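You operate a simulated robot arm through the tools that you are given. There is no shell and no other tool.

You are at the controls of a simulated robot arm. One attempt, no reset.

Task
Strap the carton lid down taut.
Fine: lay the blue pad on the lid's buckle end and the black pad on its ratchet end, push the tongue into the buckle, then ratchet; stop once the strap is taut.

It is judged by the outcome, as a careful person would: the job done as asked, and still so three seconds after it is handed in. It fails if anything else is knocked over, pushed out of place, dropped, spilled or broken. A push-on lid holds only when it is set on centred and level and pressed home; a screw cap is set on level and turned clockwise until tight.

Robot
A 7-joint arm with a two-finger parallel gripper, fixed in place. Base frame: the origin is on the floor under the middle of its stand, x ahead of it, y to its left, z up; the work surface is at about z = 660. Units: mm, degrees, N and s.
With the tool pointing down near the work surface it reaches from about 440 to 920 mm from the base axis. Its first joint turns from -143.0 to 143.0 degrees. Payload 3 kg.
The TCP is the grasp point between the finger pads, 30 mm short of the fingertips. In the tool frame z runs along the fingers and y along their closing line. Largest opening 94 mm; finger width 28, thickness 10; the body of the gripper, 50 by 96 mm, starts 55 mm behind the TCP.
Orientation is that of the tool frame in the base frame, as a unit quaternion [x, y, z, w]. With the fingers straight down and closing along the base's y, the tool's x points along the base's -x, its y along +y and its z along -z.

Tools
- The arm moves only by the tool nudge_tool. Its arguments are lists of equal length, an entry for each row: "travel": the shift along the tool's x, y, z in units of 50 mm (1.0 is 50 mm), a list of three; "dr": the turn, a rotation vector about the tool's x, y, z in units of 5 degrees (1.0 is 5 degrees), a list of three. In form: {"travel": [[tx, ty, tz], ...], "dr": [[wx, wy, wz], ...]}. A call has 1 to 20 rows; each row shifts and turns the commanded pose from where the row before left it, along the tool's axes as they then stand. "hand" is the finger opening in mm, from 0 to 94, set as the call begins (left out, the last holds). A call with a number of a shift or a turn outside -1 to 1 is refused whole. Each row takes 0.2 s and may step no farther than 50 mm and 8.6 degrees from the row before; otherwise, or with a gripper value out of range, the whole call is refused. A pose out of reach is approached as far as the arm can. The call stops where the force on the tool passes 90 N (or 10 N more than at its start, if that is more) or the arm is blocked; 0.2 s more then pass. Each finger travels about 72 mm/s and halts on what it meets, pressing with about 25 N; the grip force reading is that of the motor and also rises with nothing between the fingers. The clock runs only during rows and for 0.2 s after the last one: add rows that do not move to give the fingers time. The reply holds the time, the measured pose of the TCP, the force on the tool along the base axes, the opening and the grip force, in the units named above and with some noise, with the torque about the TCP (base axes, N m) and any sound that the robot's microphone picked up, and new pictures: "show" is both (left out), scene, wrist or none.
- Cameras (640 x 400 px; columns grow to the right, rows downward): "scene" is fixed at [399.3, 502.8, 1451.2]; the picture's right is [-1.00, -0.07, 0.00], its down [-0.03, 0.49, -0.87] and it looks along [0.06, -0.87, -0.50] (base axes); focal length 366 px, centre (320, 200). "wrist" rides on the gripper at [76, 14, -103] in the tool frame; the picture's right is [-0.18, 0.98, 0.00], its down [-0.75, -0.14, -0.64] and it looks along [-0.63, -0.12, 0.77] (tool axes); focal length 243 px, centre (320, 200). There is no depth. A picture from a camera that has moved, and an enlarged one, comes with that camera's place and axes in the base frame and with its lens.
- close_up(camera, box): a new picture of the part [left, top, right, bottom] of that camera's present view, enlarged. The clock stands still meanwhile.
- close_job(): hands the job in; it is judged then, once.

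Nothing tells you positions but the pictures and the camera data. Unless the task says otherwise, let go and move clear before handing in.

The tools are called as name(argument=value, ...) on one line, values as JSON. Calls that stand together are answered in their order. nudge_tool: Moves the arm, as the interface text tells. Its arguments: {"type":"object","properties":{"travel":{"type":"array","items":{"type":"array","items":{"type":"number"}}},"dr":{"type":"array","items":{"type":"array","items":{"type":"number"}}},"hand":{"type":"number"},"show":{"type":"string","enum":["both","scene","wrist","none"]}},"required":["travel","dr"]} The other tools are called the same way: close_up (camera, box) takes an enlarged picture of a part of a camera's view; close_job () hands the job in.

At the start:

```text
clock: 0.0
position: [312.9, -421.8, 1022.1]
ee_rot: [0.0, 1.0, 0.0, 0.0]
ft_force: [0.6, 1.0, 1.0]
wrist_torque: [-0.01, 0.01, 0.02]
opening: 93.7
finger_force: 0.0
```

scene: 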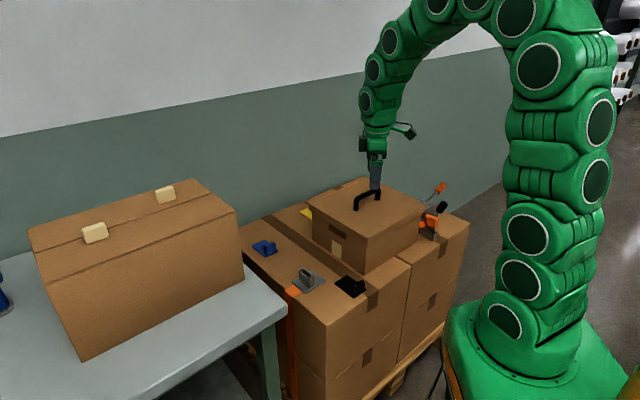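
wrist: 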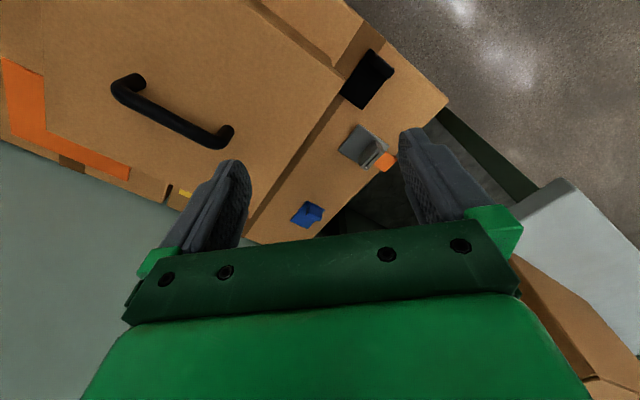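

I see a carton with a handle on a stack of boxes, a blue pad, a black pad, a grey tongue/handle piece with orange strap, and an orange ratchet at the right side. First I'll take enlarged views to locate everything.

close_up(camera="scene", box=[230, 160, 480, 320])

close_up(camera="wrist", box=[240, 20, 460, 250])

close_up(camera="scene", box=[380, 160, 480, 250])

close_up(camera="wrist", box=[0, 40, 250, 220])

```text
2.50 times, centred on (355, 240) of scene
camera zoom: at [399.3, 502.8, 1451.2], right [-1.0, -0.07, 0.0], down [-0.03, 0.49, -0.87], along [0.06, -0.87, -0.5], focal length 915 px, centre (232, 100)
```

zoom: 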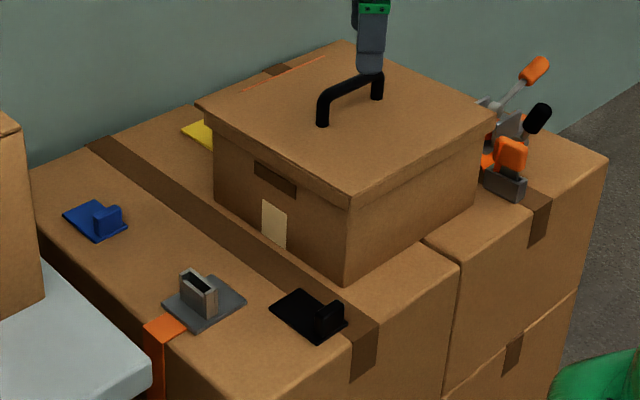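

```text
1.74 times, centred on (350, 135) of wrist
camera zoom: at [236.2, -408.0, 1123.4], right [0.18, 0.98, 0.0], down [0.75, -0.14, 0.64], along [0.63, -0.12, -0.77], focal length 422 px, centre (268, 313)
```

zoom: 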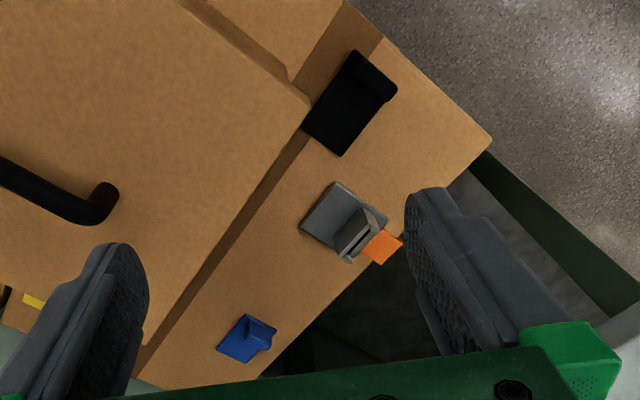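

```text
4.44 times, centred on (430, 205) of scene
camera zoom: at [399.3, 502.8, 1451.2], right [-1.0, -0.07, 0.0], down [-0.03, 0.49, -0.87], along [0.06, -0.87, -0.5], focal length 1626 px, centre (-169, 178)
```

zoom: 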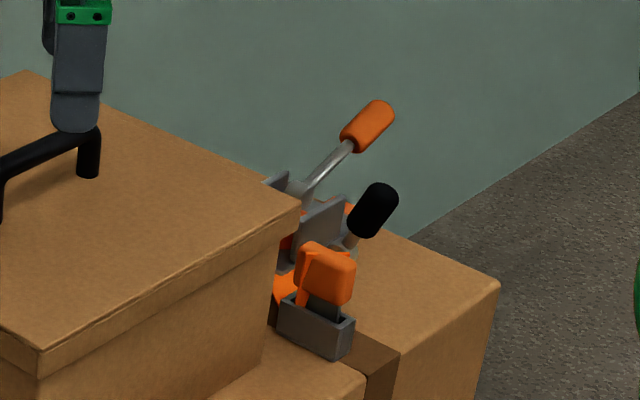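

```text
2.22 times, centred on (125, 130) of wrist
camera zoom: at [236.2, -408.0, 1123.4], right [0.18, 0.98, 0.0], down [0.75, -0.14, 0.64], along [0.63, -0.12, -0.77], focal length 539 px, centre (753, 356)
```

zoom: 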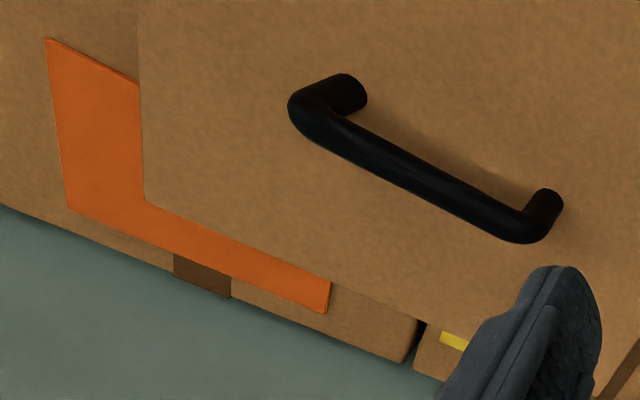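

The box tops look to be near z≈660, with the handled carton's lid near z≈780. The buckle (grey, slotted) is near (500,-369), the blue pad near (664,-517), the black pad near (365,-352), and the ratchet and tongue holder near (60,-680). I'll turn the wrist camera to look at the ratchet end.

nudge_tool(travel=[[0, 0, -0.2], [0, 0, -0.2], [0, 0, -0.2], [0, 0, -0.2], [0, 0, -0.2], [0, 0, -0.2], [0, 0, -0.2], [0, 0, -0.2], [0, 0, -0.2], [0, 0, -0.2], [0, 0, 0], [0, 0, 0], [0, 0, 0], [0, 0, 0], [0, 0, 0], [0, 0, 0], [0, 0, 0], [0, 0, 0]], dr=[[0, 0, 1], [0, 0, 1], [0, 0, 1], [0, 0, 1], [0, 0, 1], [0, 0, 1], [0, 0, 1], [0, 0, 1], [0, 0, 1], [0, 0, 1], [0, 0, 1], [0, 0, 1], [0, 0, 1], [0, 0, 1], [0, 0, 1], [0, 0, 1], [0, 0, 1], [0, 0, 1]], show="both")

```text
clock: 3.8
position: [313.8, -422.5, 1122.6]
ee_rot: [0.707, 0.707, 0.0, 0.0]
ft_force: [0.3, 0.2, -0.1]
wrist_torque: [-0.01, -0.03, 0.01]
opening: 94.0
finger_force: 0.1
camera wrist: at [327.0, -346.4, 1223.4], right [0.98, -0.18, 0.0], down [-0.14, -0.75, 0.64], along [-0.12, -0.63, -0.77], focal length 243 px, centre (320, 200)
```

scene: 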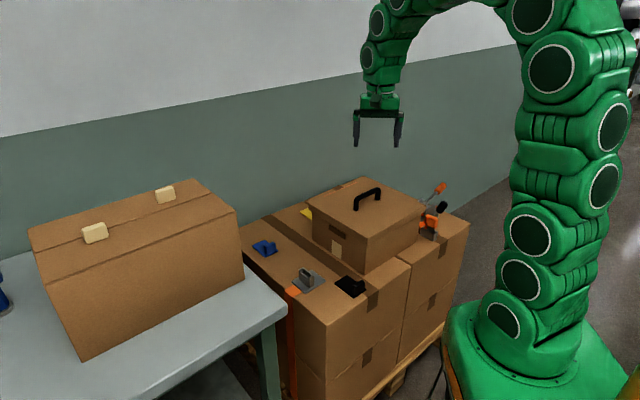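
wrist: 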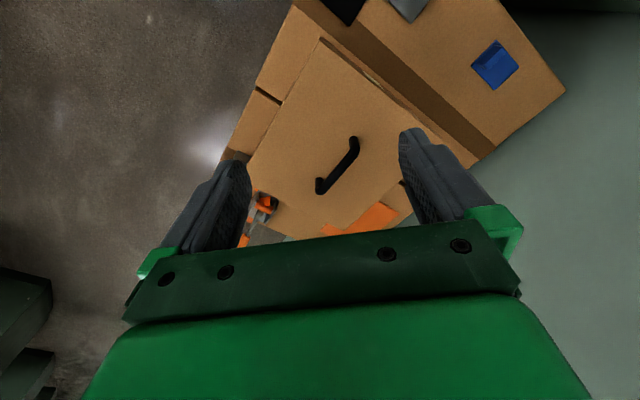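

The wrist camera looks at the point under the fingers. I'll zoom in on the ratchet end, then move over to it for a better view.

close_up(camera="wrist", box=[200, 100, 440, 250])

nudge_tool(travel=[[-0.8, 0, 0], [-0.8, 0, 0], [-0.8, -0.8, 0], [-0.8, -0.8, 0], [-0.8, -0.8, 0], [0, -0.8, 0], [0, -0.8, 0], [0, -0.5, 0]], dr=[[0, 0, 0], [0, 0, 0], [0, 0, 0], [0, 0, 0], [0, 0, 0], [0, 0, 0], [0, 0, 0], [0, 0, 0]])

```text
2.67 times, centred on (320, 175) of wrist
camera zoom: at [327.0, -346.4, 1223.4], right [0.98, -0.18, 0.0], down [-0.14, -0.75, 0.64], along [-0.12, -0.63, -0.77], focal length 647 px, centre (320, 267)
```

zoom: 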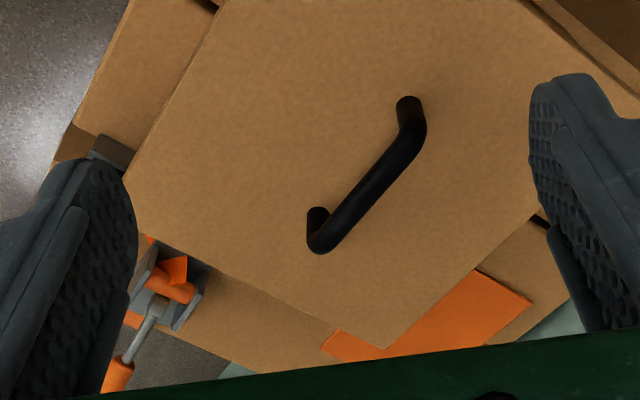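

```text
refused: row 3 steps farther than a row can; nothing moved
```

nudge_tool(travel=[[-0.6, -0.6, 0], [-0.6, -0.6, 0], [-0.6, -0.6, 0], [-0.6, -0.6, 0], [-0.6, -0.6, 0], [-0.6, -0.6, 0], [0, 0, 0]], dr=[[0, 0, 0], [0, 0, 0], [0, 0, 0], [0, 0, 0], [0, 0, 0], [0, 0, 0], [0, 0, 0]])

```text
clock: 5.4
position: [129.7, -600.0, 1120.8]
ee_rot: [0.707, 0.707, 0.0, 0.0]
ft_force: [0.6, 0.7, -0.5]
wrist_torque: [0.0, 0.01, -0.01]
opening: 93.9
finger_force: 0.1
camera wrist: at [144.3, -524.3, 1223.3], right [0.98, -0.18, 0.0], down [-0.14, -0.75, 0.64], along [-0.12, -0.63, -0.77], focal length 243 px, centre (320, 200)
```

scene: 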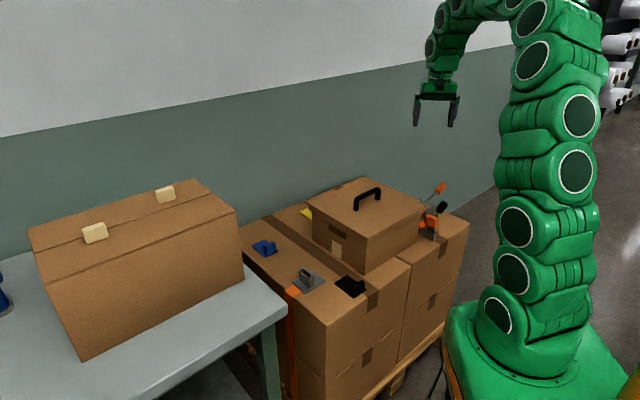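
wrist: 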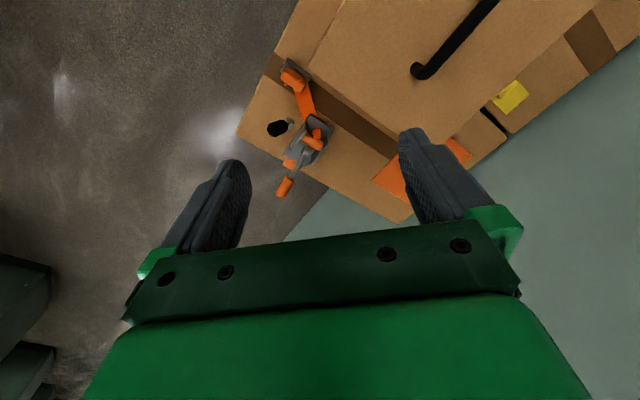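

close_up(camera="wrist", box=[220, 40, 380, 240])

close_up(camera="wrist", box=[360, 0, 640, 200])

close_up(camera="scene", box=[405, 170, 475, 260])

```text
2.00 times, centred on (300, 140) of wrist
camera zoom: at [144.3, -524.3, 1223.3], right [0.98, -0.18, 0.0], down [-0.14, -0.75, 0.64], along [-0.12, -0.63, -0.77], focal length 485 px, centre (360, 320)
```

zoom: 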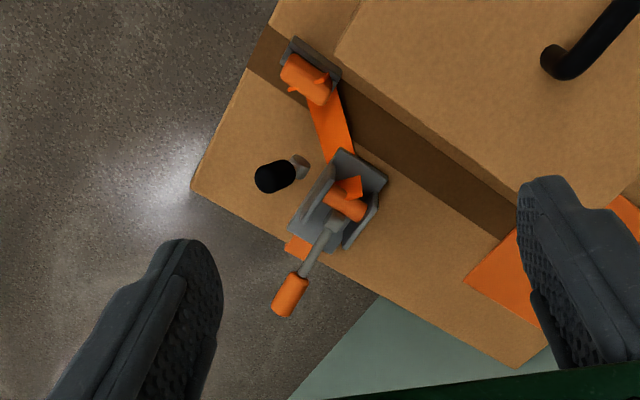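

```text
2.00 times, centred on (500, 100) of wrist
camera zoom: at [144.3, -524.3, 1223.3], right [0.98, -0.18, 0.0], down [-0.14, -0.75, 0.64], along [-0.12, -0.63, -0.77], focal length 485 px, centre (-40, 400)
```

zoom: 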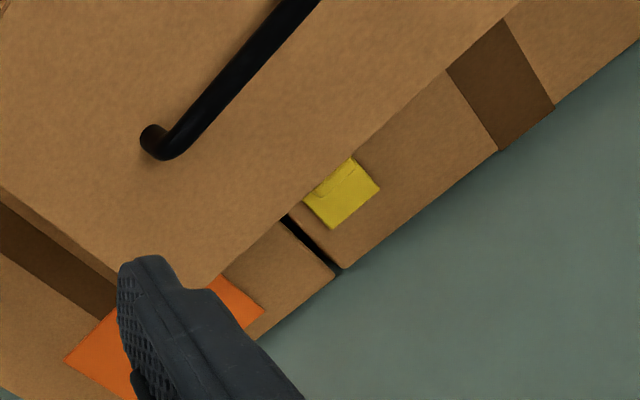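

```text
4.44 times, centred on (440, 215) of scene
camera zoom: at [399.3, 502.8, 1451.2], right [-1.0, -0.07, 0.0], down [-0.03, 0.49, -0.87], along [0.06, -0.87, -0.5], focal length 1626 px, centre (-213, 133)
```

zoom: 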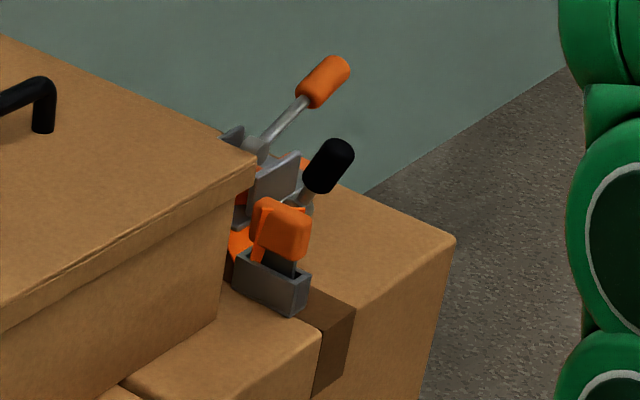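

The ratchet (grey bracket, spool, lever with an orange grip) is near (78,-784), and the tongue with its orange grip sits in a holder near (74,-629). The strap line runs at about 45° across the lid to the buckle. Next I'll look at the buckle and pads from above.

nudge_tool(travel=[[0.356, 0.778, 0.269], [0.356, 0.778, 0.269], [0.356, 0.778, 0.269], [0.356, 0.778, 0.269], [0.356, 0.778, 0.269], [0.356, 0.778, 0.269], [0.356, 0.778, 0.269], [0.356, 0.778, 0.269], [0.356, 0.778, 0.269], [0, 0, 0]], dr=[[0, 0, 0], [0, 0, 0], [0, 0, 0], [0, 0, 0], [0, 0, 0], [0, 0, 0], [0, 0, 0], [0, 0, 0], [0, 0, 0], [0, 0, 0]], show="wrist")

```text
clock: 7.6
position: [481.7, -438.9, 998.0]
ee_rot: [0.707, 0.707, 0.0, 0.0]
ft_force: [-0.5, -0.2, -1.2]
wrist_torque: [0.0, -0.03, 0.0]
opening: 94.1
finger_force: 0.0
camera wrist: at [496.5, -363.8, 1099.8], right [0.98, -0.18, 0.0], down [-0.14, -0.75, 0.64], along [-0.12, -0.63, -0.77], focal length 243 px, centre (320, 200)
```

wrist: 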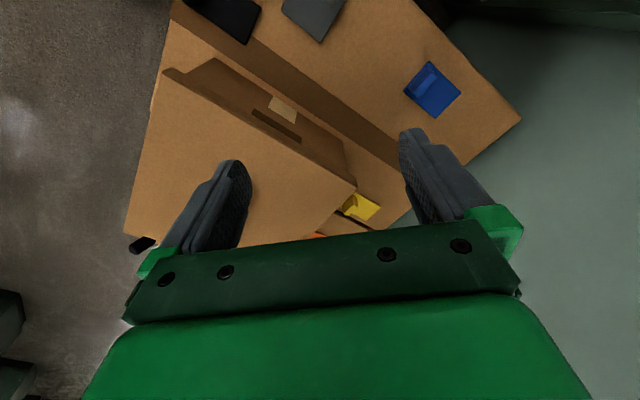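

close_up(camera="wrist", box=[380, 40, 500, 140])

close_up(camera="wrist", box=[160, 0, 360, 130])

close_up(camera="scene", box=[245, 230, 385, 310])

```text
4.00 times, centred on (440, 90) of wrist
camera zoom: at [496.5, -363.8, 1099.8], right [0.98, -0.18, 0.0], down [-0.14, -0.75, 0.64], along [-0.12, -0.63, -0.77], focal length 970 px, centre (-160, 640)
```

zoom: 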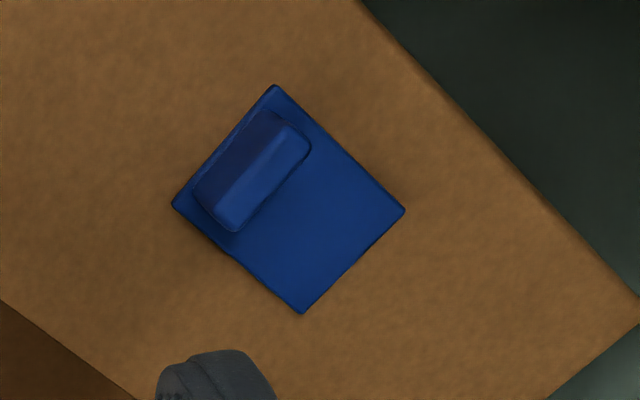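

```text
3.08 times, centred on (260, 65) of wrist
camera zoom: at [496.5, -363.8, 1099.8], right [0.98, -0.18, 0.0], down [-0.14, -0.75, 0.64], along [-0.12, -0.63, -0.77], focal length 746 px, centre (505, 615)
```

zoom: 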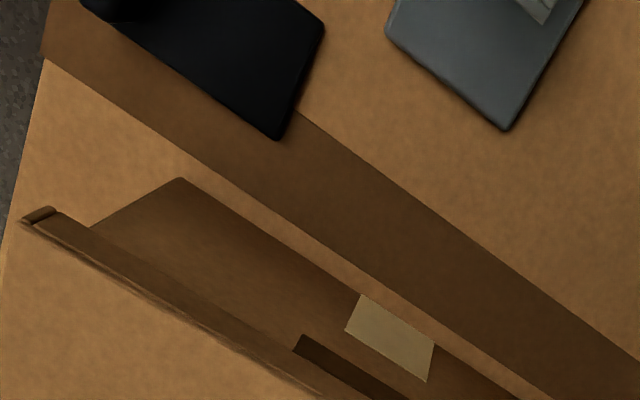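

```text
4.57 times, centred on (315, 270) of scene
camera zoom: at [399.3, 502.8, 1451.2], right [-1.0, -0.07, 0.0], down [-0.03, 0.49, -0.87], along [0.06, -0.87, -0.5], focal length 1673 px, centre (343, -120)
```

zoom: 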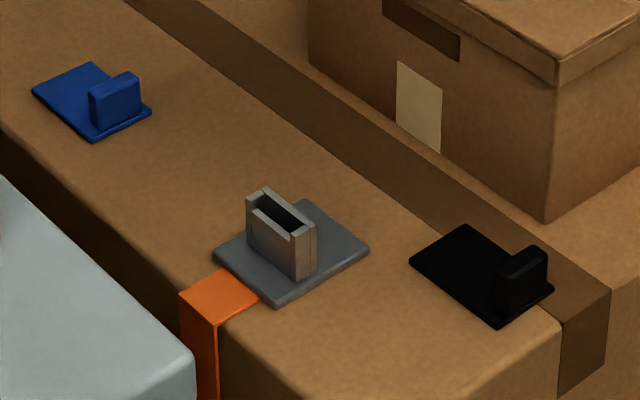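

The blue pad is an 83×55 mm plate centred near (661,-521) with an upright tab at its (-x,+y) end near (637,-498). The pads already look aligned with the strap direction. I'll move over the tab and turn so the fingers close across its thickness.

nudge_tool(travel=[[-0.236, 0.62, 0.5], [-0.236, 0.62, 0.5], [-0.236, 0.62, 0.5], [-0.236, 0.62, 0.5], [-0.236, 0.62, 0.5], [0, 0, 0], [0, 0, 0], [0, 0, 0], [0, 0, 0], [0, 0, 0], [0, 0, 0], [0, 0, 0], [0, 0, 0], [0, 0, 0], [0, 0, 0]], dr=[[0, 0, 0], [0, 0, 0], [0, 0, 0], [0, 0, 0], [0, 0, 0], [0, 0, 1], [0, 0, 1], [0, 0, 1], [0, 0, 1], [0, 0, 1], [0, 0, 1], [0, 0, 1], [0, 0, 1], [0, 0, 1], [0, 0, 0]])

```text
clock: 10.8
position: [638.4, -499.6, 875.3]
ee_rot: [0.924, 0.382, -0.001, 0.0]
ft_force: [-1.1, -0.8, 0.0]
wrist_torque: [0.05, 0.01, -0.02]
opening: 94.0
finger_force: 0.0
camera wrist: at [702.3, -457.6, 976.7], right [0.56, -0.83, 0.0], down [-0.63, -0.43, 0.64], along [-0.53, -0.36, -0.77], focal length 243 px, centre (320, 200)
```

scene: 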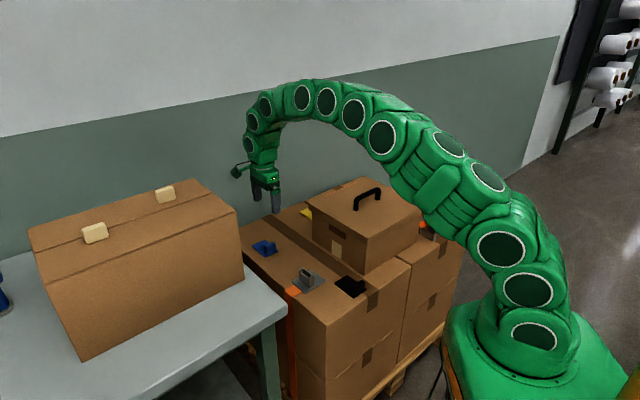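
wrist: 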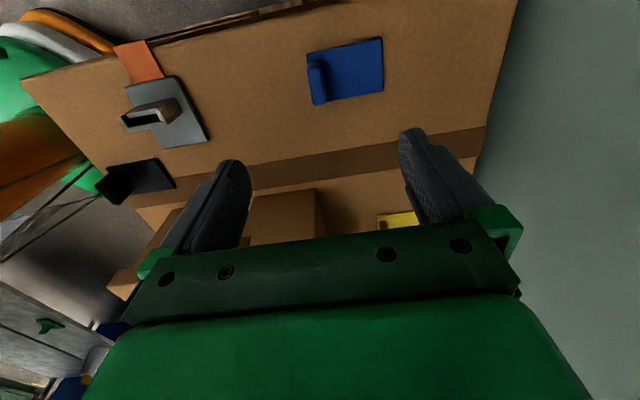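

close_up(camera="wrist", box=[280, 20, 400, 120])

close_up(camera="wrist", box=[80, 30, 240, 220])

```text
4.00 times, centred on (340, 70) of wrist
camera zoom: at [702.3, -457.6, 976.7], right [0.56, -0.83, 0.0], down [-0.63, -0.43, 0.64], along [-0.53, -0.36, -0.77], focal length 970 px, centre (240, 720)
```

zoom: 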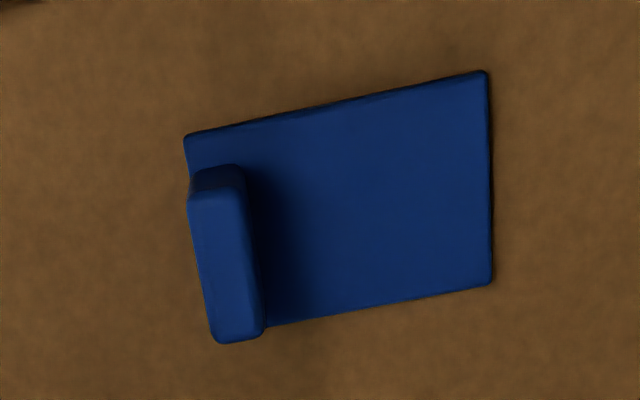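

```text
2.11 times, centred on (160, 125) of wrist
camera zoom: at [702.3, -457.6, 976.7], right [0.56, -0.83, 0.0], down [-0.63, -0.43, 0.64], along [-0.53, -0.36, -0.77], focal length 511 px, centre (657, 358)
```

zoom: 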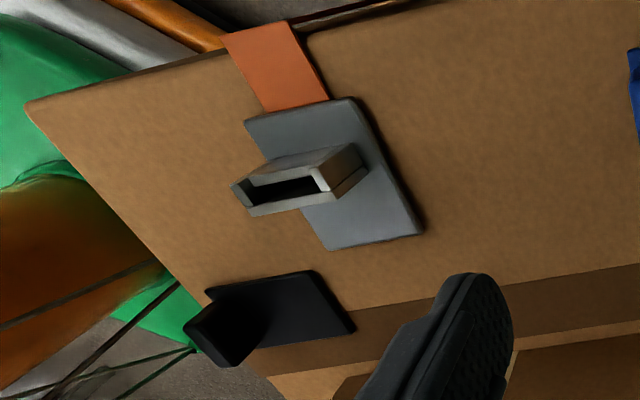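

The tab sits about 3 mm off the TCP axis and is aligned with the fingers. I'll descend onto it with the fingers straddling it.

nudge_tool(travel=[[0.05, -0.06, 0.8], [0, 0, 0.8], [0, 0, 0.8], [0, 0, 0.6], [0, 0, 0]], dr=[[0, 0, 0], [0, 0, 0], [0, 0, 0], [0, 0, 0], [0, 0, 0]], hand=60)

```text
clock: 12.0
position: [637.0, -496.8, 727.6]
ee_rot: [0.924, 0.383, 0.0, -0.001]
ft_force: [-0.3, -0.7, 0.8]
wrist_torque: [0.01, -0.01, 0.01]
opening: 59.7
finger_force: 0.1
camera wrist: at [701.0, -454.5, 828.6], right [0.56, -0.83, 0.0], down [-0.63, -0.43, 0.64], along [-0.53, -0.36, -0.77], focal length 243 px, centre (320, 200)
```

scene: 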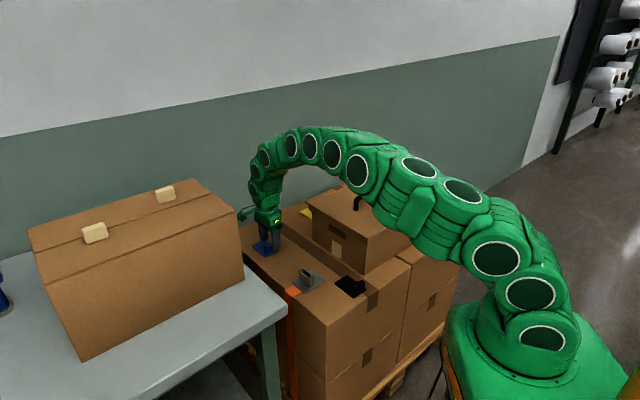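
wrist: 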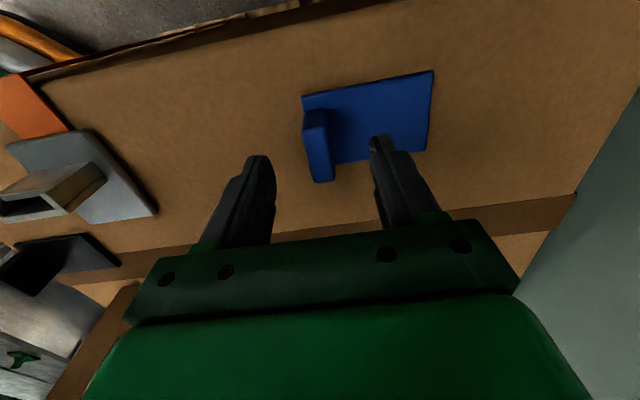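

nudge_tool(travel=[[0, 0, 0.3], [0, 0, 0.25], [0, 0, 0]], dr=[[0, 0, 0], [0, 0, 0], [0, 0, 0]], show="wrist")

close_up(camera="wrist", box=[220, 60, 460, 260])

close_up(camera="scene", box=[220, 190, 320, 280])

```text
clock: 12.8
position: [636.6, -496.3, 699.0]
ee_rot: [0.924, 0.383, 0.0, 0.0]
ft_force: [0.7, -0.2, -0.1]
wrist_torque: [0.0, 0.01, -0.01]
opening: 59.9
finger_force: 0.1
camera wrist: at [700.3, -453.1, 800.1], right [0.56, -0.83, 0.0], down [-0.63, -0.43, 0.64], along [-0.53, -0.36, -0.77], focal length 243 px, centre (320, 200)
```

wrist: 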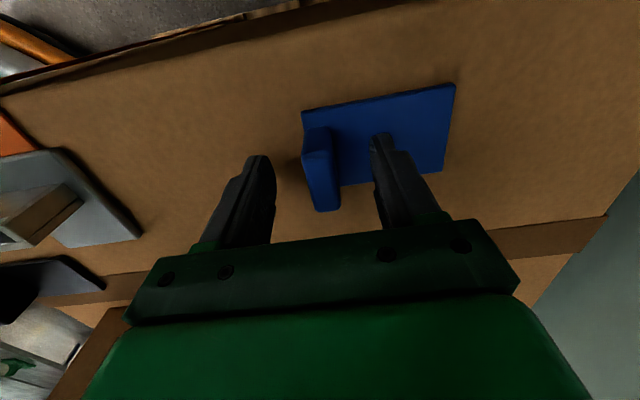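

```text
2.00 times, centred on (340, 160) of wrist
camera zoom: at [700.3, -453.1, 800.1], right [0.56, -0.83, 0.0], down [-0.63, -0.43, 0.64], along [-0.53, -0.36, -0.77], focal length 485 px, centre (280, 280)
```

zoom: 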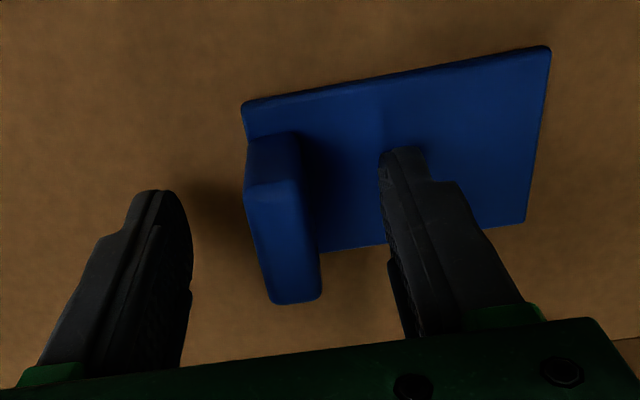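

```text
4.44 times, centred on (270, 235) of scene
camera zoom: at [399.3, 502.8, 1451.2], right [-1.0, -0.07, 0.0], down [-0.03, 0.49, -0.87], along [0.06, -0.87, -0.5], focal length 1626 px, centre (542, 44)
```

zoom: 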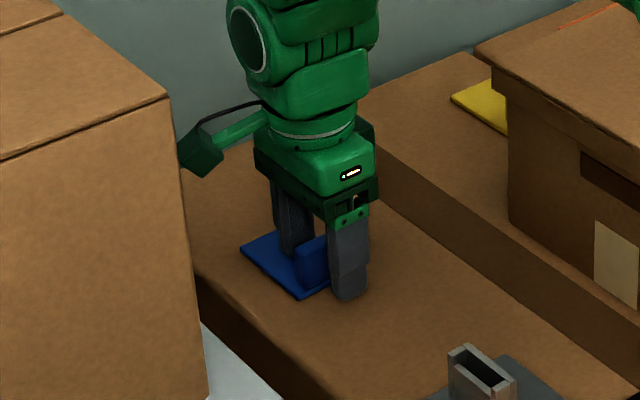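

nudge_tool(travel=[[0, 0, 0], [0, 0, 0], [0, 0, 0], [0, 0, 0]], dr=[[0, 0, 0], [0, 0, 0], [0, 0, 0], [0, 0, 0]], hand=8, show="wrist")

```text
clock: 13.8
position: [638.5, -496.1, 698.7]
ee_rot: [0.924, 0.382, -0.001, 0.0]
ft_force: [0.3, -0.7, 1.5]
wrist_torque: [-0.01, 0.0, -0.01]
opening: 19.3
finger_force: 25.1
camera wrist: at [700.3, -453.0, 800.0], right [0.56, -0.83, 0.0], down [-0.63, -0.43, 0.64], along [-0.53, -0.36, -0.77], focal length 243 px, centre (320, 200)
```

wrist: 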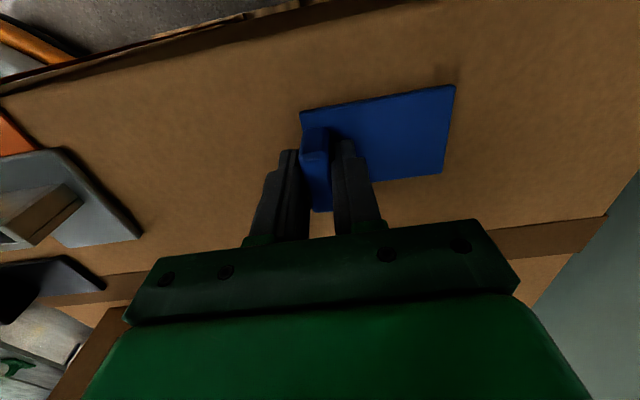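

The tab is gripped at a 19 mm opening. I'll lift straight up and check the pad comes with it.

nudge_tool(travel=[[0, 0, -0.2], [0, 0, -0.4], [0, 0, -0.6], [0, 0, -0.6], [0, 0, -0.6], [0, 0, -0.6], [0, 0, -0.6], [0, 0, -0.4], [0, 0, 0]], dr=[[0, 0, 0], [0, 0, 0], [0, 0, 0], [0, 0, 0], [0, 0, 0], [0, 0, 0], [0, 0, 0], [0, 0, 0], [0, 0, 0]])

```text
clock: 15.8
position: [640.6, -497.7, 899.2]
ee_rot: [0.924, 0.382, 0.0, 0.0]
ft_force: [-0.1, 0.3, -0.5]
wrist_torque: [0.0, 0.03, -0.01]
opening: 19.8
finger_force: 24.9
camera wrist: at [703.4, -453.5, 1000.3], right [0.57, -0.82, 0.0], down [-0.63, -0.43, 0.64], along [-0.53, -0.36, -0.77], focal length 243 px, centre (320, 200)
```

scene: 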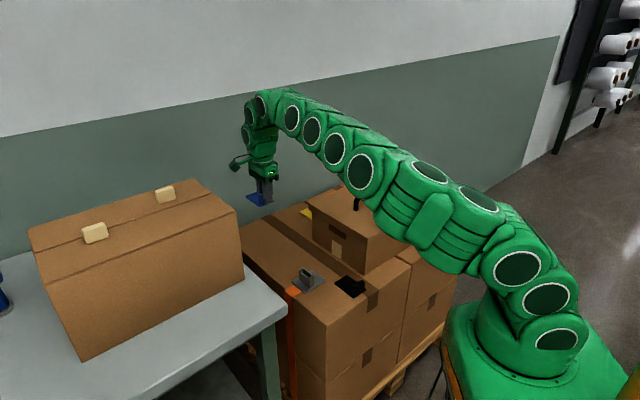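
wrist: 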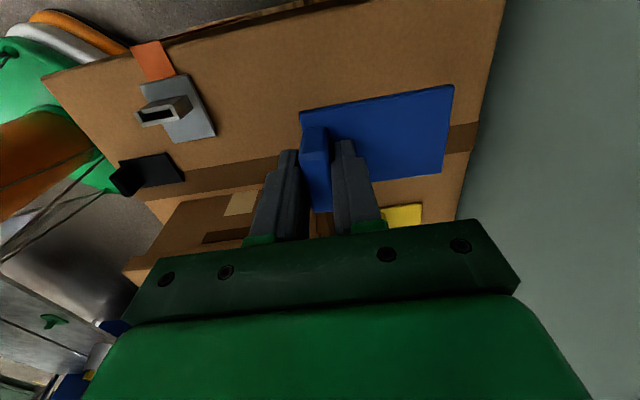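

The pad is held. I'll carry it, high, to above the lid's buckle end and measure the lid edge and strap line there.

nudge_tool(travel=[[-0.2, -0.283, -0.4], [-0.4, -0.566, -0.4], [-0.4, -0.566, -0.2], [-0.4, -0.566, 0], [-0.4, -0.566, 0], [-0.4, -0.566, 0], [-0.4, -0.566, 0], [-0.4, -0.566, 0], [-0.2, -0.283, 0], [0, 0, 0], [0, 0, 0]], dr=[[0, 0, 0], [0, 0, 0], [0, 0, 0], [0, 0, 0], [0, 0, 0], [0, 0, 0], [0, 0, 0], [0, 0, 0], [0, 0, 0], [0, 0, 0], [0, 0, 0]])

```text
clock: 18.2
position: [365.2, -448.3, 947.5]
ee_rot: [0.924, 0.383, 0.0, 0.0]
ft_force: [0.7, 0.1, -0.3]
wrist_torque: [0.02, 0.02, -0.02]
opening: 19.5
finger_force: 25.2
camera wrist: at [428.9, -405.4, 1048.9], right [0.56, -0.83, 0.0], down [-0.63, -0.43, 0.64], along [-0.53, -0.36, -0.77], focal length 243 px, centre (320, 200)
```

scene: 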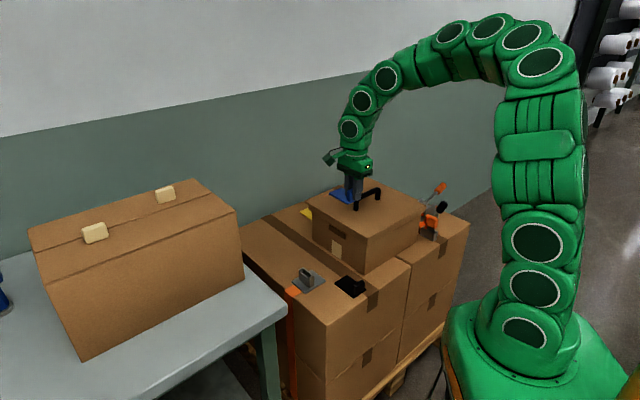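
wrist: 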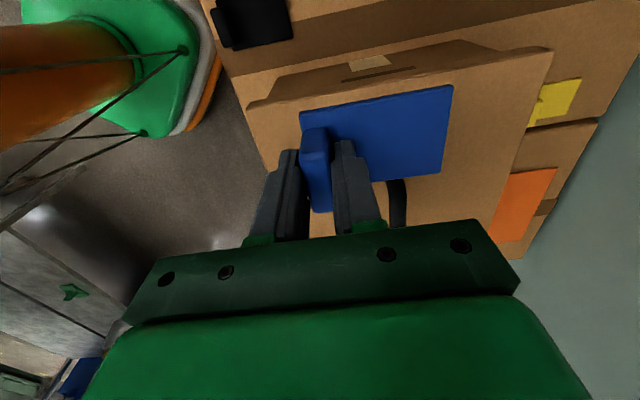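

close_up(camera="wrist", box=[210, 20, 610, 270])

close_up(camera="scene", box=[290, 150, 450, 290])

```text
1.60 times, centred on (410, 145) of wrist
camera zoom: at [428.9, -405.4, 1048.9], right [0.56, -0.83, 0.0], down [-0.63, -0.43, 0.64], along [-0.53, -0.36, -0.77], focal length 388 px, centre (176, 288)
```

zoom: 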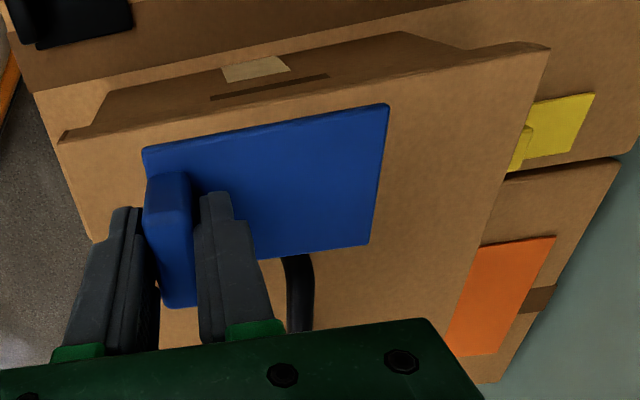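

```text
2.86 times, centred on (370, 220) of scene
camera zoom: at [399.3, 502.8, 1451.2], right [-1.0, -0.07, 0.0], down [-0.03, 0.49, -0.87], along [0.06, -0.87, -0.5], focal length 1046 px, centre (177, 143)
```

zoom: 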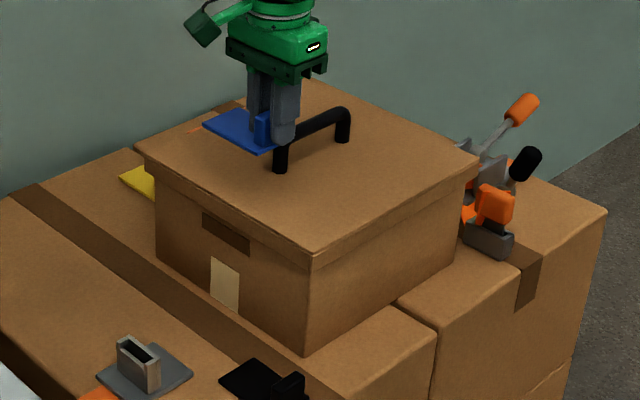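

The lid edge works out to be at m≈-55 along the strap direction and lid top z≈800. The strap line runs at about n≈604, clear of the handle. I'll shift to the blue pad's target and descend part way.

nudge_tool(travel=[[-0.312, -0.067, 0.2], [-0.312, -0.067, 0.3], [0, 0, 0.4], [0, 0, 0.5], [0, 0, 0.3], [0, 0, 0]], dr=[[0, 0, 0], [0, 0, 0], [0, 0, 0], [0, 0, 0], [0, 0, 0], [0, 0, 0]])

close_up(camera="scene", box=[300, 150, 440, 270])

close_up(camera="wrist", box=[210, 20, 610, 270])

```text
clock: 19.6
position: [337.0, -468.5, 863.3]
ee_rot: [0.924, 0.383, 0.0, 0.0]
ft_force: [-0.2, 0.2, -0.9]
wrist_torque: [0.01, 0.04, -0.04]
opening: 19.6
finger_force: 25.4
camera wrist: at [400.1, -424.9, 964.4], right [0.56, -0.83, 0.0], down [-0.63, -0.43, 0.64], along [-0.53, -0.36, -0.77], focal length 243 px, centre (320, 200)
```

scene: 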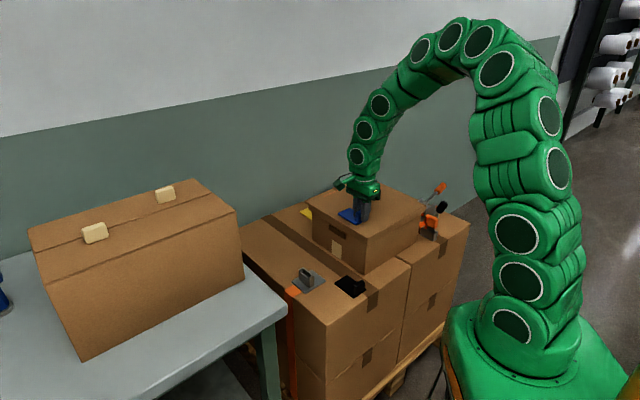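
wrist: 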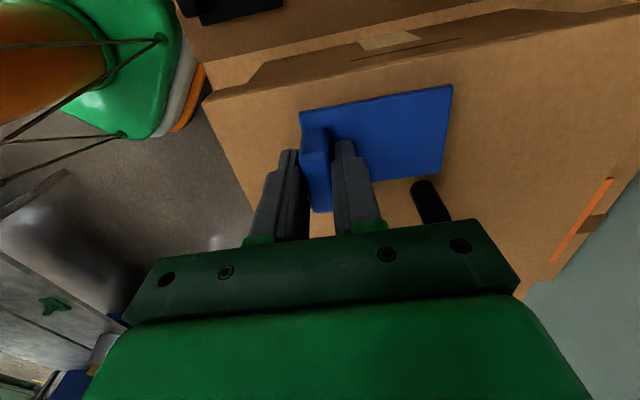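

```text
3.33 times, centred on (370, 210) of scene
camera zoom: at [399.3, 502.8, 1451.2], right [-1.0, -0.07, 0.0], down [-0.03, 0.49, -0.87], along [0.06, -0.87, -0.5], focal length 1220 px, centre (153, 167)
```

zoom: 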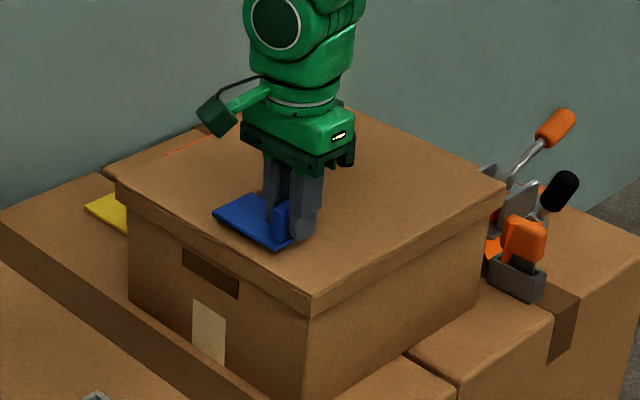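

```text
1.60 times, centred on (410, 145) of wrist
camera zoom: at [400.1, -424.9, 964.4], right [0.56, -0.83, 0.0], down [-0.63, -0.43, 0.64], along [-0.53, -0.36, -0.77], focal length 388 px, centre (176, 288)
```

zoom: 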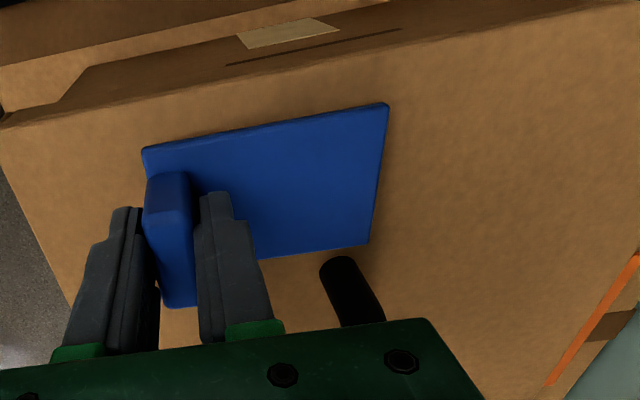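

The pad's outer edge sits about 8 mm inside the lid edge and lies parallel to it. I'll lower gently until it touches.

nudge_tool(travel=[[0, 0, 0.1], [0, 0, 0.1], [0, 0, 0.1], [0, 0, 0]], dr=[[0, 0, 0], [0, 0, 0], [0, 0, 0], [0, 0, 0]], show="none")

```text
clock: 20.6
position: [337.4, -467.8, 851.8]
ee_rot: [0.924, 0.383, 0.0, 0.002]
ft_force: [-3.2, 1.8, 56.3]
wrist_torque: [-0.67, -0.58, -0.06]
opening: 19.8
finger_force: 25.1
```

nudge_tool(travel=[[0, 0, -0.06], [0, 0, 0]], dr=[[0, 0, 0], [0, 0, 0]])

close_up(camera="scene", box=[300, 150, 440, 270])

```text
clock: 21.2
position: [336.9, -465.5, 850.2]
ee_rot: [0.924, 0.383, -0.001, 0.0]
ft_force: [1.5, -2.7, 10.3]
wrist_torque: [-0.45, -0.29, -0.02]
opening: 19.6
finger_force: 25.3
camera wrist: at [401.1, -422.4, 951.6], right [0.57, -0.82, 0.0], down [-0.63, -0.43, 0.64], along [-0.53, -0.36, -0.77], focal length 243 px, centre (320, 200)
```

scene: 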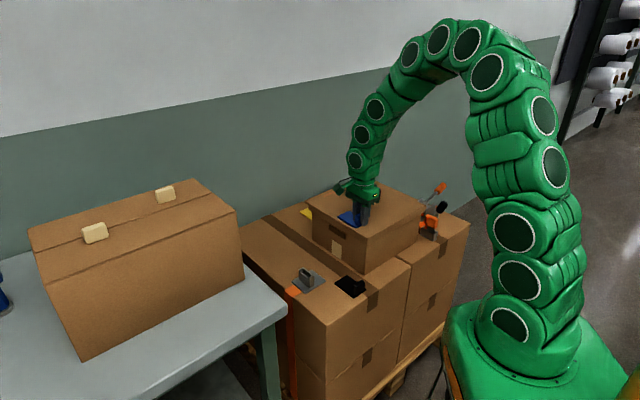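
wrist: 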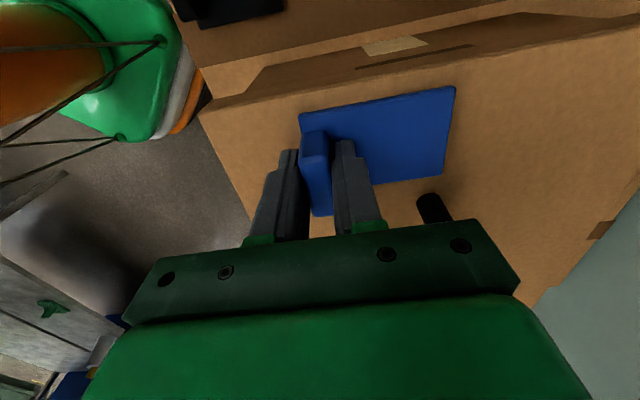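

```text
3.33 times, centred on (370, 210) of scene
camera zoom: at [399.3, 502.8, 1451.2], right [-1.0, -0.07, 0.0], down [-0.03, 0.49, -0.87], along [0.06, -0.87, -0.5], focal length 1220 px, centre (153, 167)
```

zoom: 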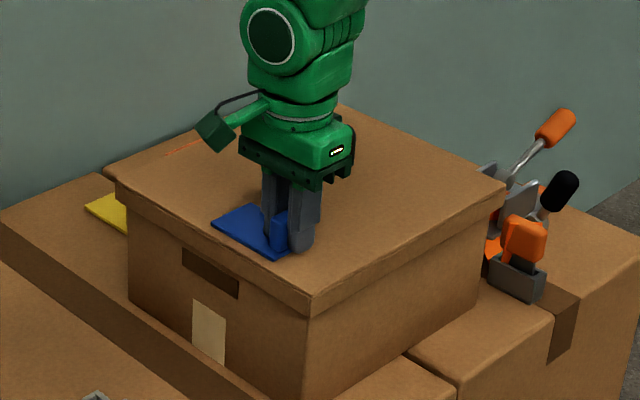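

The pad is resting on the lid with light contact. I'll open the fingers modestly and back straight up.

nudge_tool(travel=[[0, 0, 0], [0, 0, 0], [0, 0, 0]], dr=[[0, 0, 0], [0, 0, 0], [0, 0, 0]], hand=40, show="wrist")

nudge_tool(travel=[[0, 0, -0.2], [0, 0, -0.6], [0, 0, -0.8], [0, 0, -0.8], [0, 0, 0]], dr=[[0, 0, 0], [0, 0, 0], [0, 0, 0], [0, 0, 0], [0, 0, 0]], show="both")

close_up(camera="scene", box=[300, 150, 440, 270])

```text
clock: 22.0
position: [337.4, -466.1, 850.8]
ee_rot: [0.924, 0.382, 0.0, 0.001]
ft_force: [-1.5, 2.0, 3.7]
wrist_torque: [0.0, -0.03, 0.0]
opening: 39.2
finger_force: 0.0
camera wrist: at [401.1, -422.7, 952.0], right [0.56, -0.83, 0.0], down [-0.63, -0.43, 0.64], along [-0.53, -0.36, -0.77], focal length 243 px, centre (320, 200)
```

wrist: 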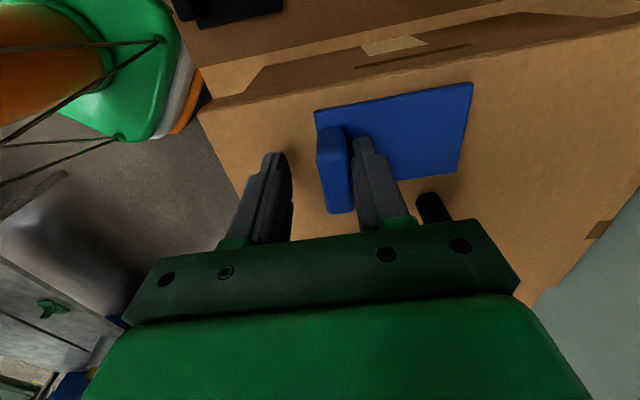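

```text
clock: 23.2
position: [338.3, -468.1, 970.9]
ee_rot: [0.924, 0.382, 0.001, 0.001]
ft_force: [-0.3, 0.7, 0.2]
wrist_torque: [0.01, 0.02, -0.02]
opening: 39.9
finger_force: 0.0
camera wrist: at [400.7, -424.1, 1072.6], right [0.56, -0.83, 0.0], down [-0.63, -0.43, 0.64], along [-0.53, -0.36, -0.77], focal length 243 px, centre (320, 200)
```

scene: 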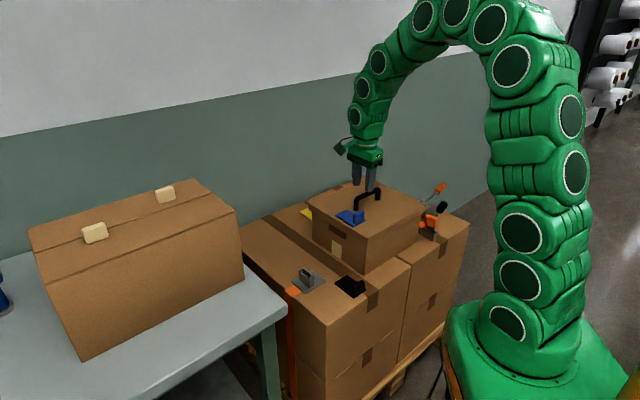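
wrist: 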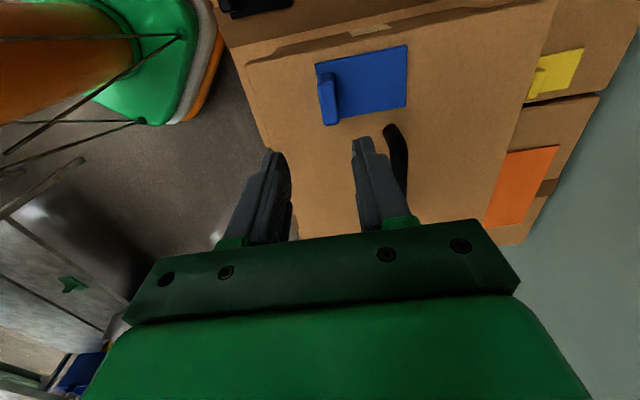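

```text
3.33 times, centred on (370, 210) of scene
camera zoom: at [399.3, 502.8, 1451.2], right [-1.0, -0.07, 0.0], down [-0.03, 0.49, -0.87], along [0.06, -0.87, -0.5], focal length 1220 px, centre (153, 167)
```

zoom: 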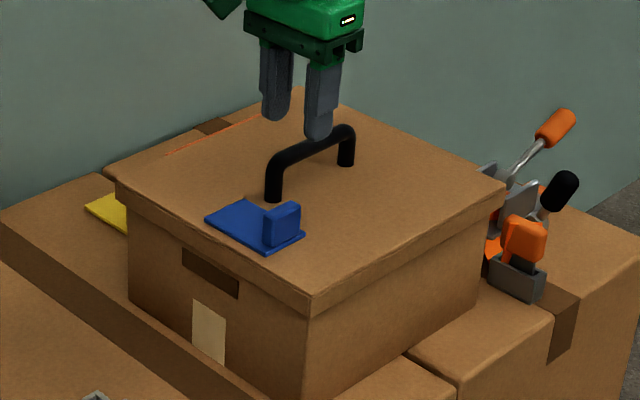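

close_up(camera="wrist", box=[220, 0, 460, 150])

```text
2.67 times, centred on (340, 75) of wrist
camera zoom: at [400.7, -424.1, 1072.6], right [0.56, -0.83, 0.0], down [-0.63, -0.43, 0.64], along [-0.53, -0.36, -0.77], focal length 647 px, centre (267, 533)
```

zoom: 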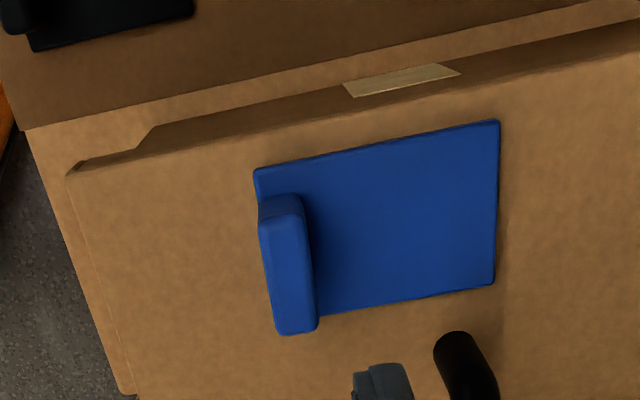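

The blue pad is flat on the lid but slid a few mm towards the handle on release, so its centre is now at n≈613. I'll measure the buckle precisely from above before deciding whether to nudge it back.

nudge_tool(travel=[[0.796, 0.136, 0], [0.796, 0.136, 0], [0.796, 0.136, 0.2], [0.796, 0.136, 0.6], [0.796, 0.136, 0.6], [0, 0, 0], [0, 0, 0]], dr=[[0, 0, 0], [0, 0, 0], [0, 0, 0], [0, 0, 0], [0, 0, 0], [0, 0, 0], [0, 0, 0]], show="wrist")

close_up(camera="wrist", box=[200, 0, 440, 150])

```text
refused: row 4 steps farther than a row can; nothing moved
```

```text
2.67 times, centred on (320, 75) of wrist
camera zoom: at [400.7, -424.1, 1072.6], right [0.56, -0.83, 0.0], down [-0.63, -0.43, 0.64], along [-0.53, -0.36, -0.77], focal length 647 px, centre (320, 533)
```

zoom: 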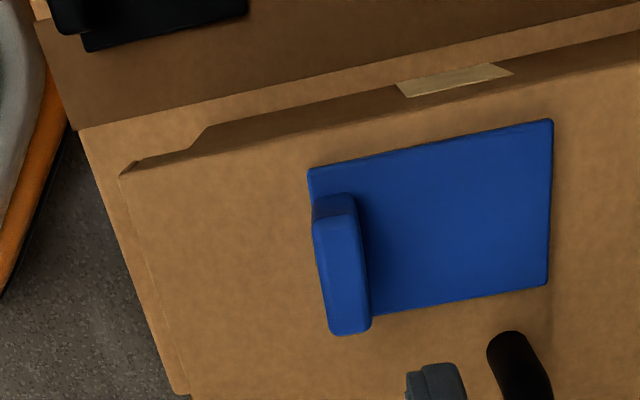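

nudge_tool(travel=[[0.796, 0.136, 0], [0.796, 0.136, 0], [0.796, 0.136, 0], [0.796, 0.136, 0.3], [0.796, 0.136, 0.4], [0, 0, 0.7], [0, 0, 0], [0, 0, 0]], dr=[[0, 0, 0], [0, 0, 0], [0, 0, 0], [0, 0, 0], [0, 0, 0], [0, 0, 0], [0, 0, 0], [0, 0, 0]], show="wrist")

close_up(camera="wrist", box=[200, 0, 440, 150])

```text
clock: 25.0
position: [501.3, -351.4, 901.7]
ee_rot: [0.924, 0.382, 0.0, 0.001]
ft_force: [0.4, 0.1, -0.3]
wrist_torque: [-0.01, -0.01, 0.02]
opening: 40.0
finger_force: 0.1
camera wrist: at [564.6, -308.3, 1002.7], right [0.56, -0.83, 0.0], down [-0.63, -0.43, 0.64], along [-0.53, -0.36, -0.77], focal length 243 px, centre (320, 200)
```

wrist: 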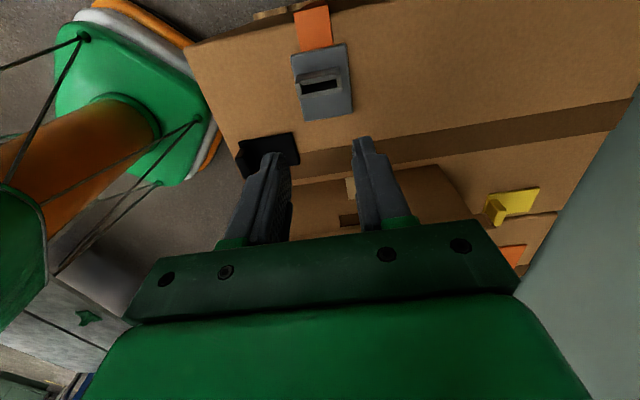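

```text
2.67 times, centred on (320, 75) of wrist
camera zoom: at [564.6, -308.3, 1002.7], right [0.56, -0.83, 0.0], down [-0.63, -0.43, 0.64], along [-0.53, -0.36, -0.77], focal length 647 px, centre (320, 533)
```

zoom: 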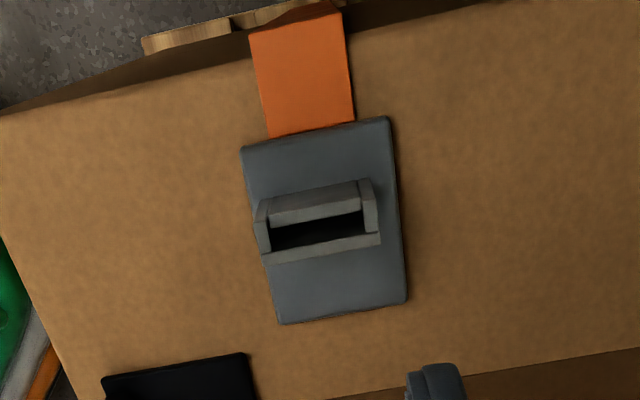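

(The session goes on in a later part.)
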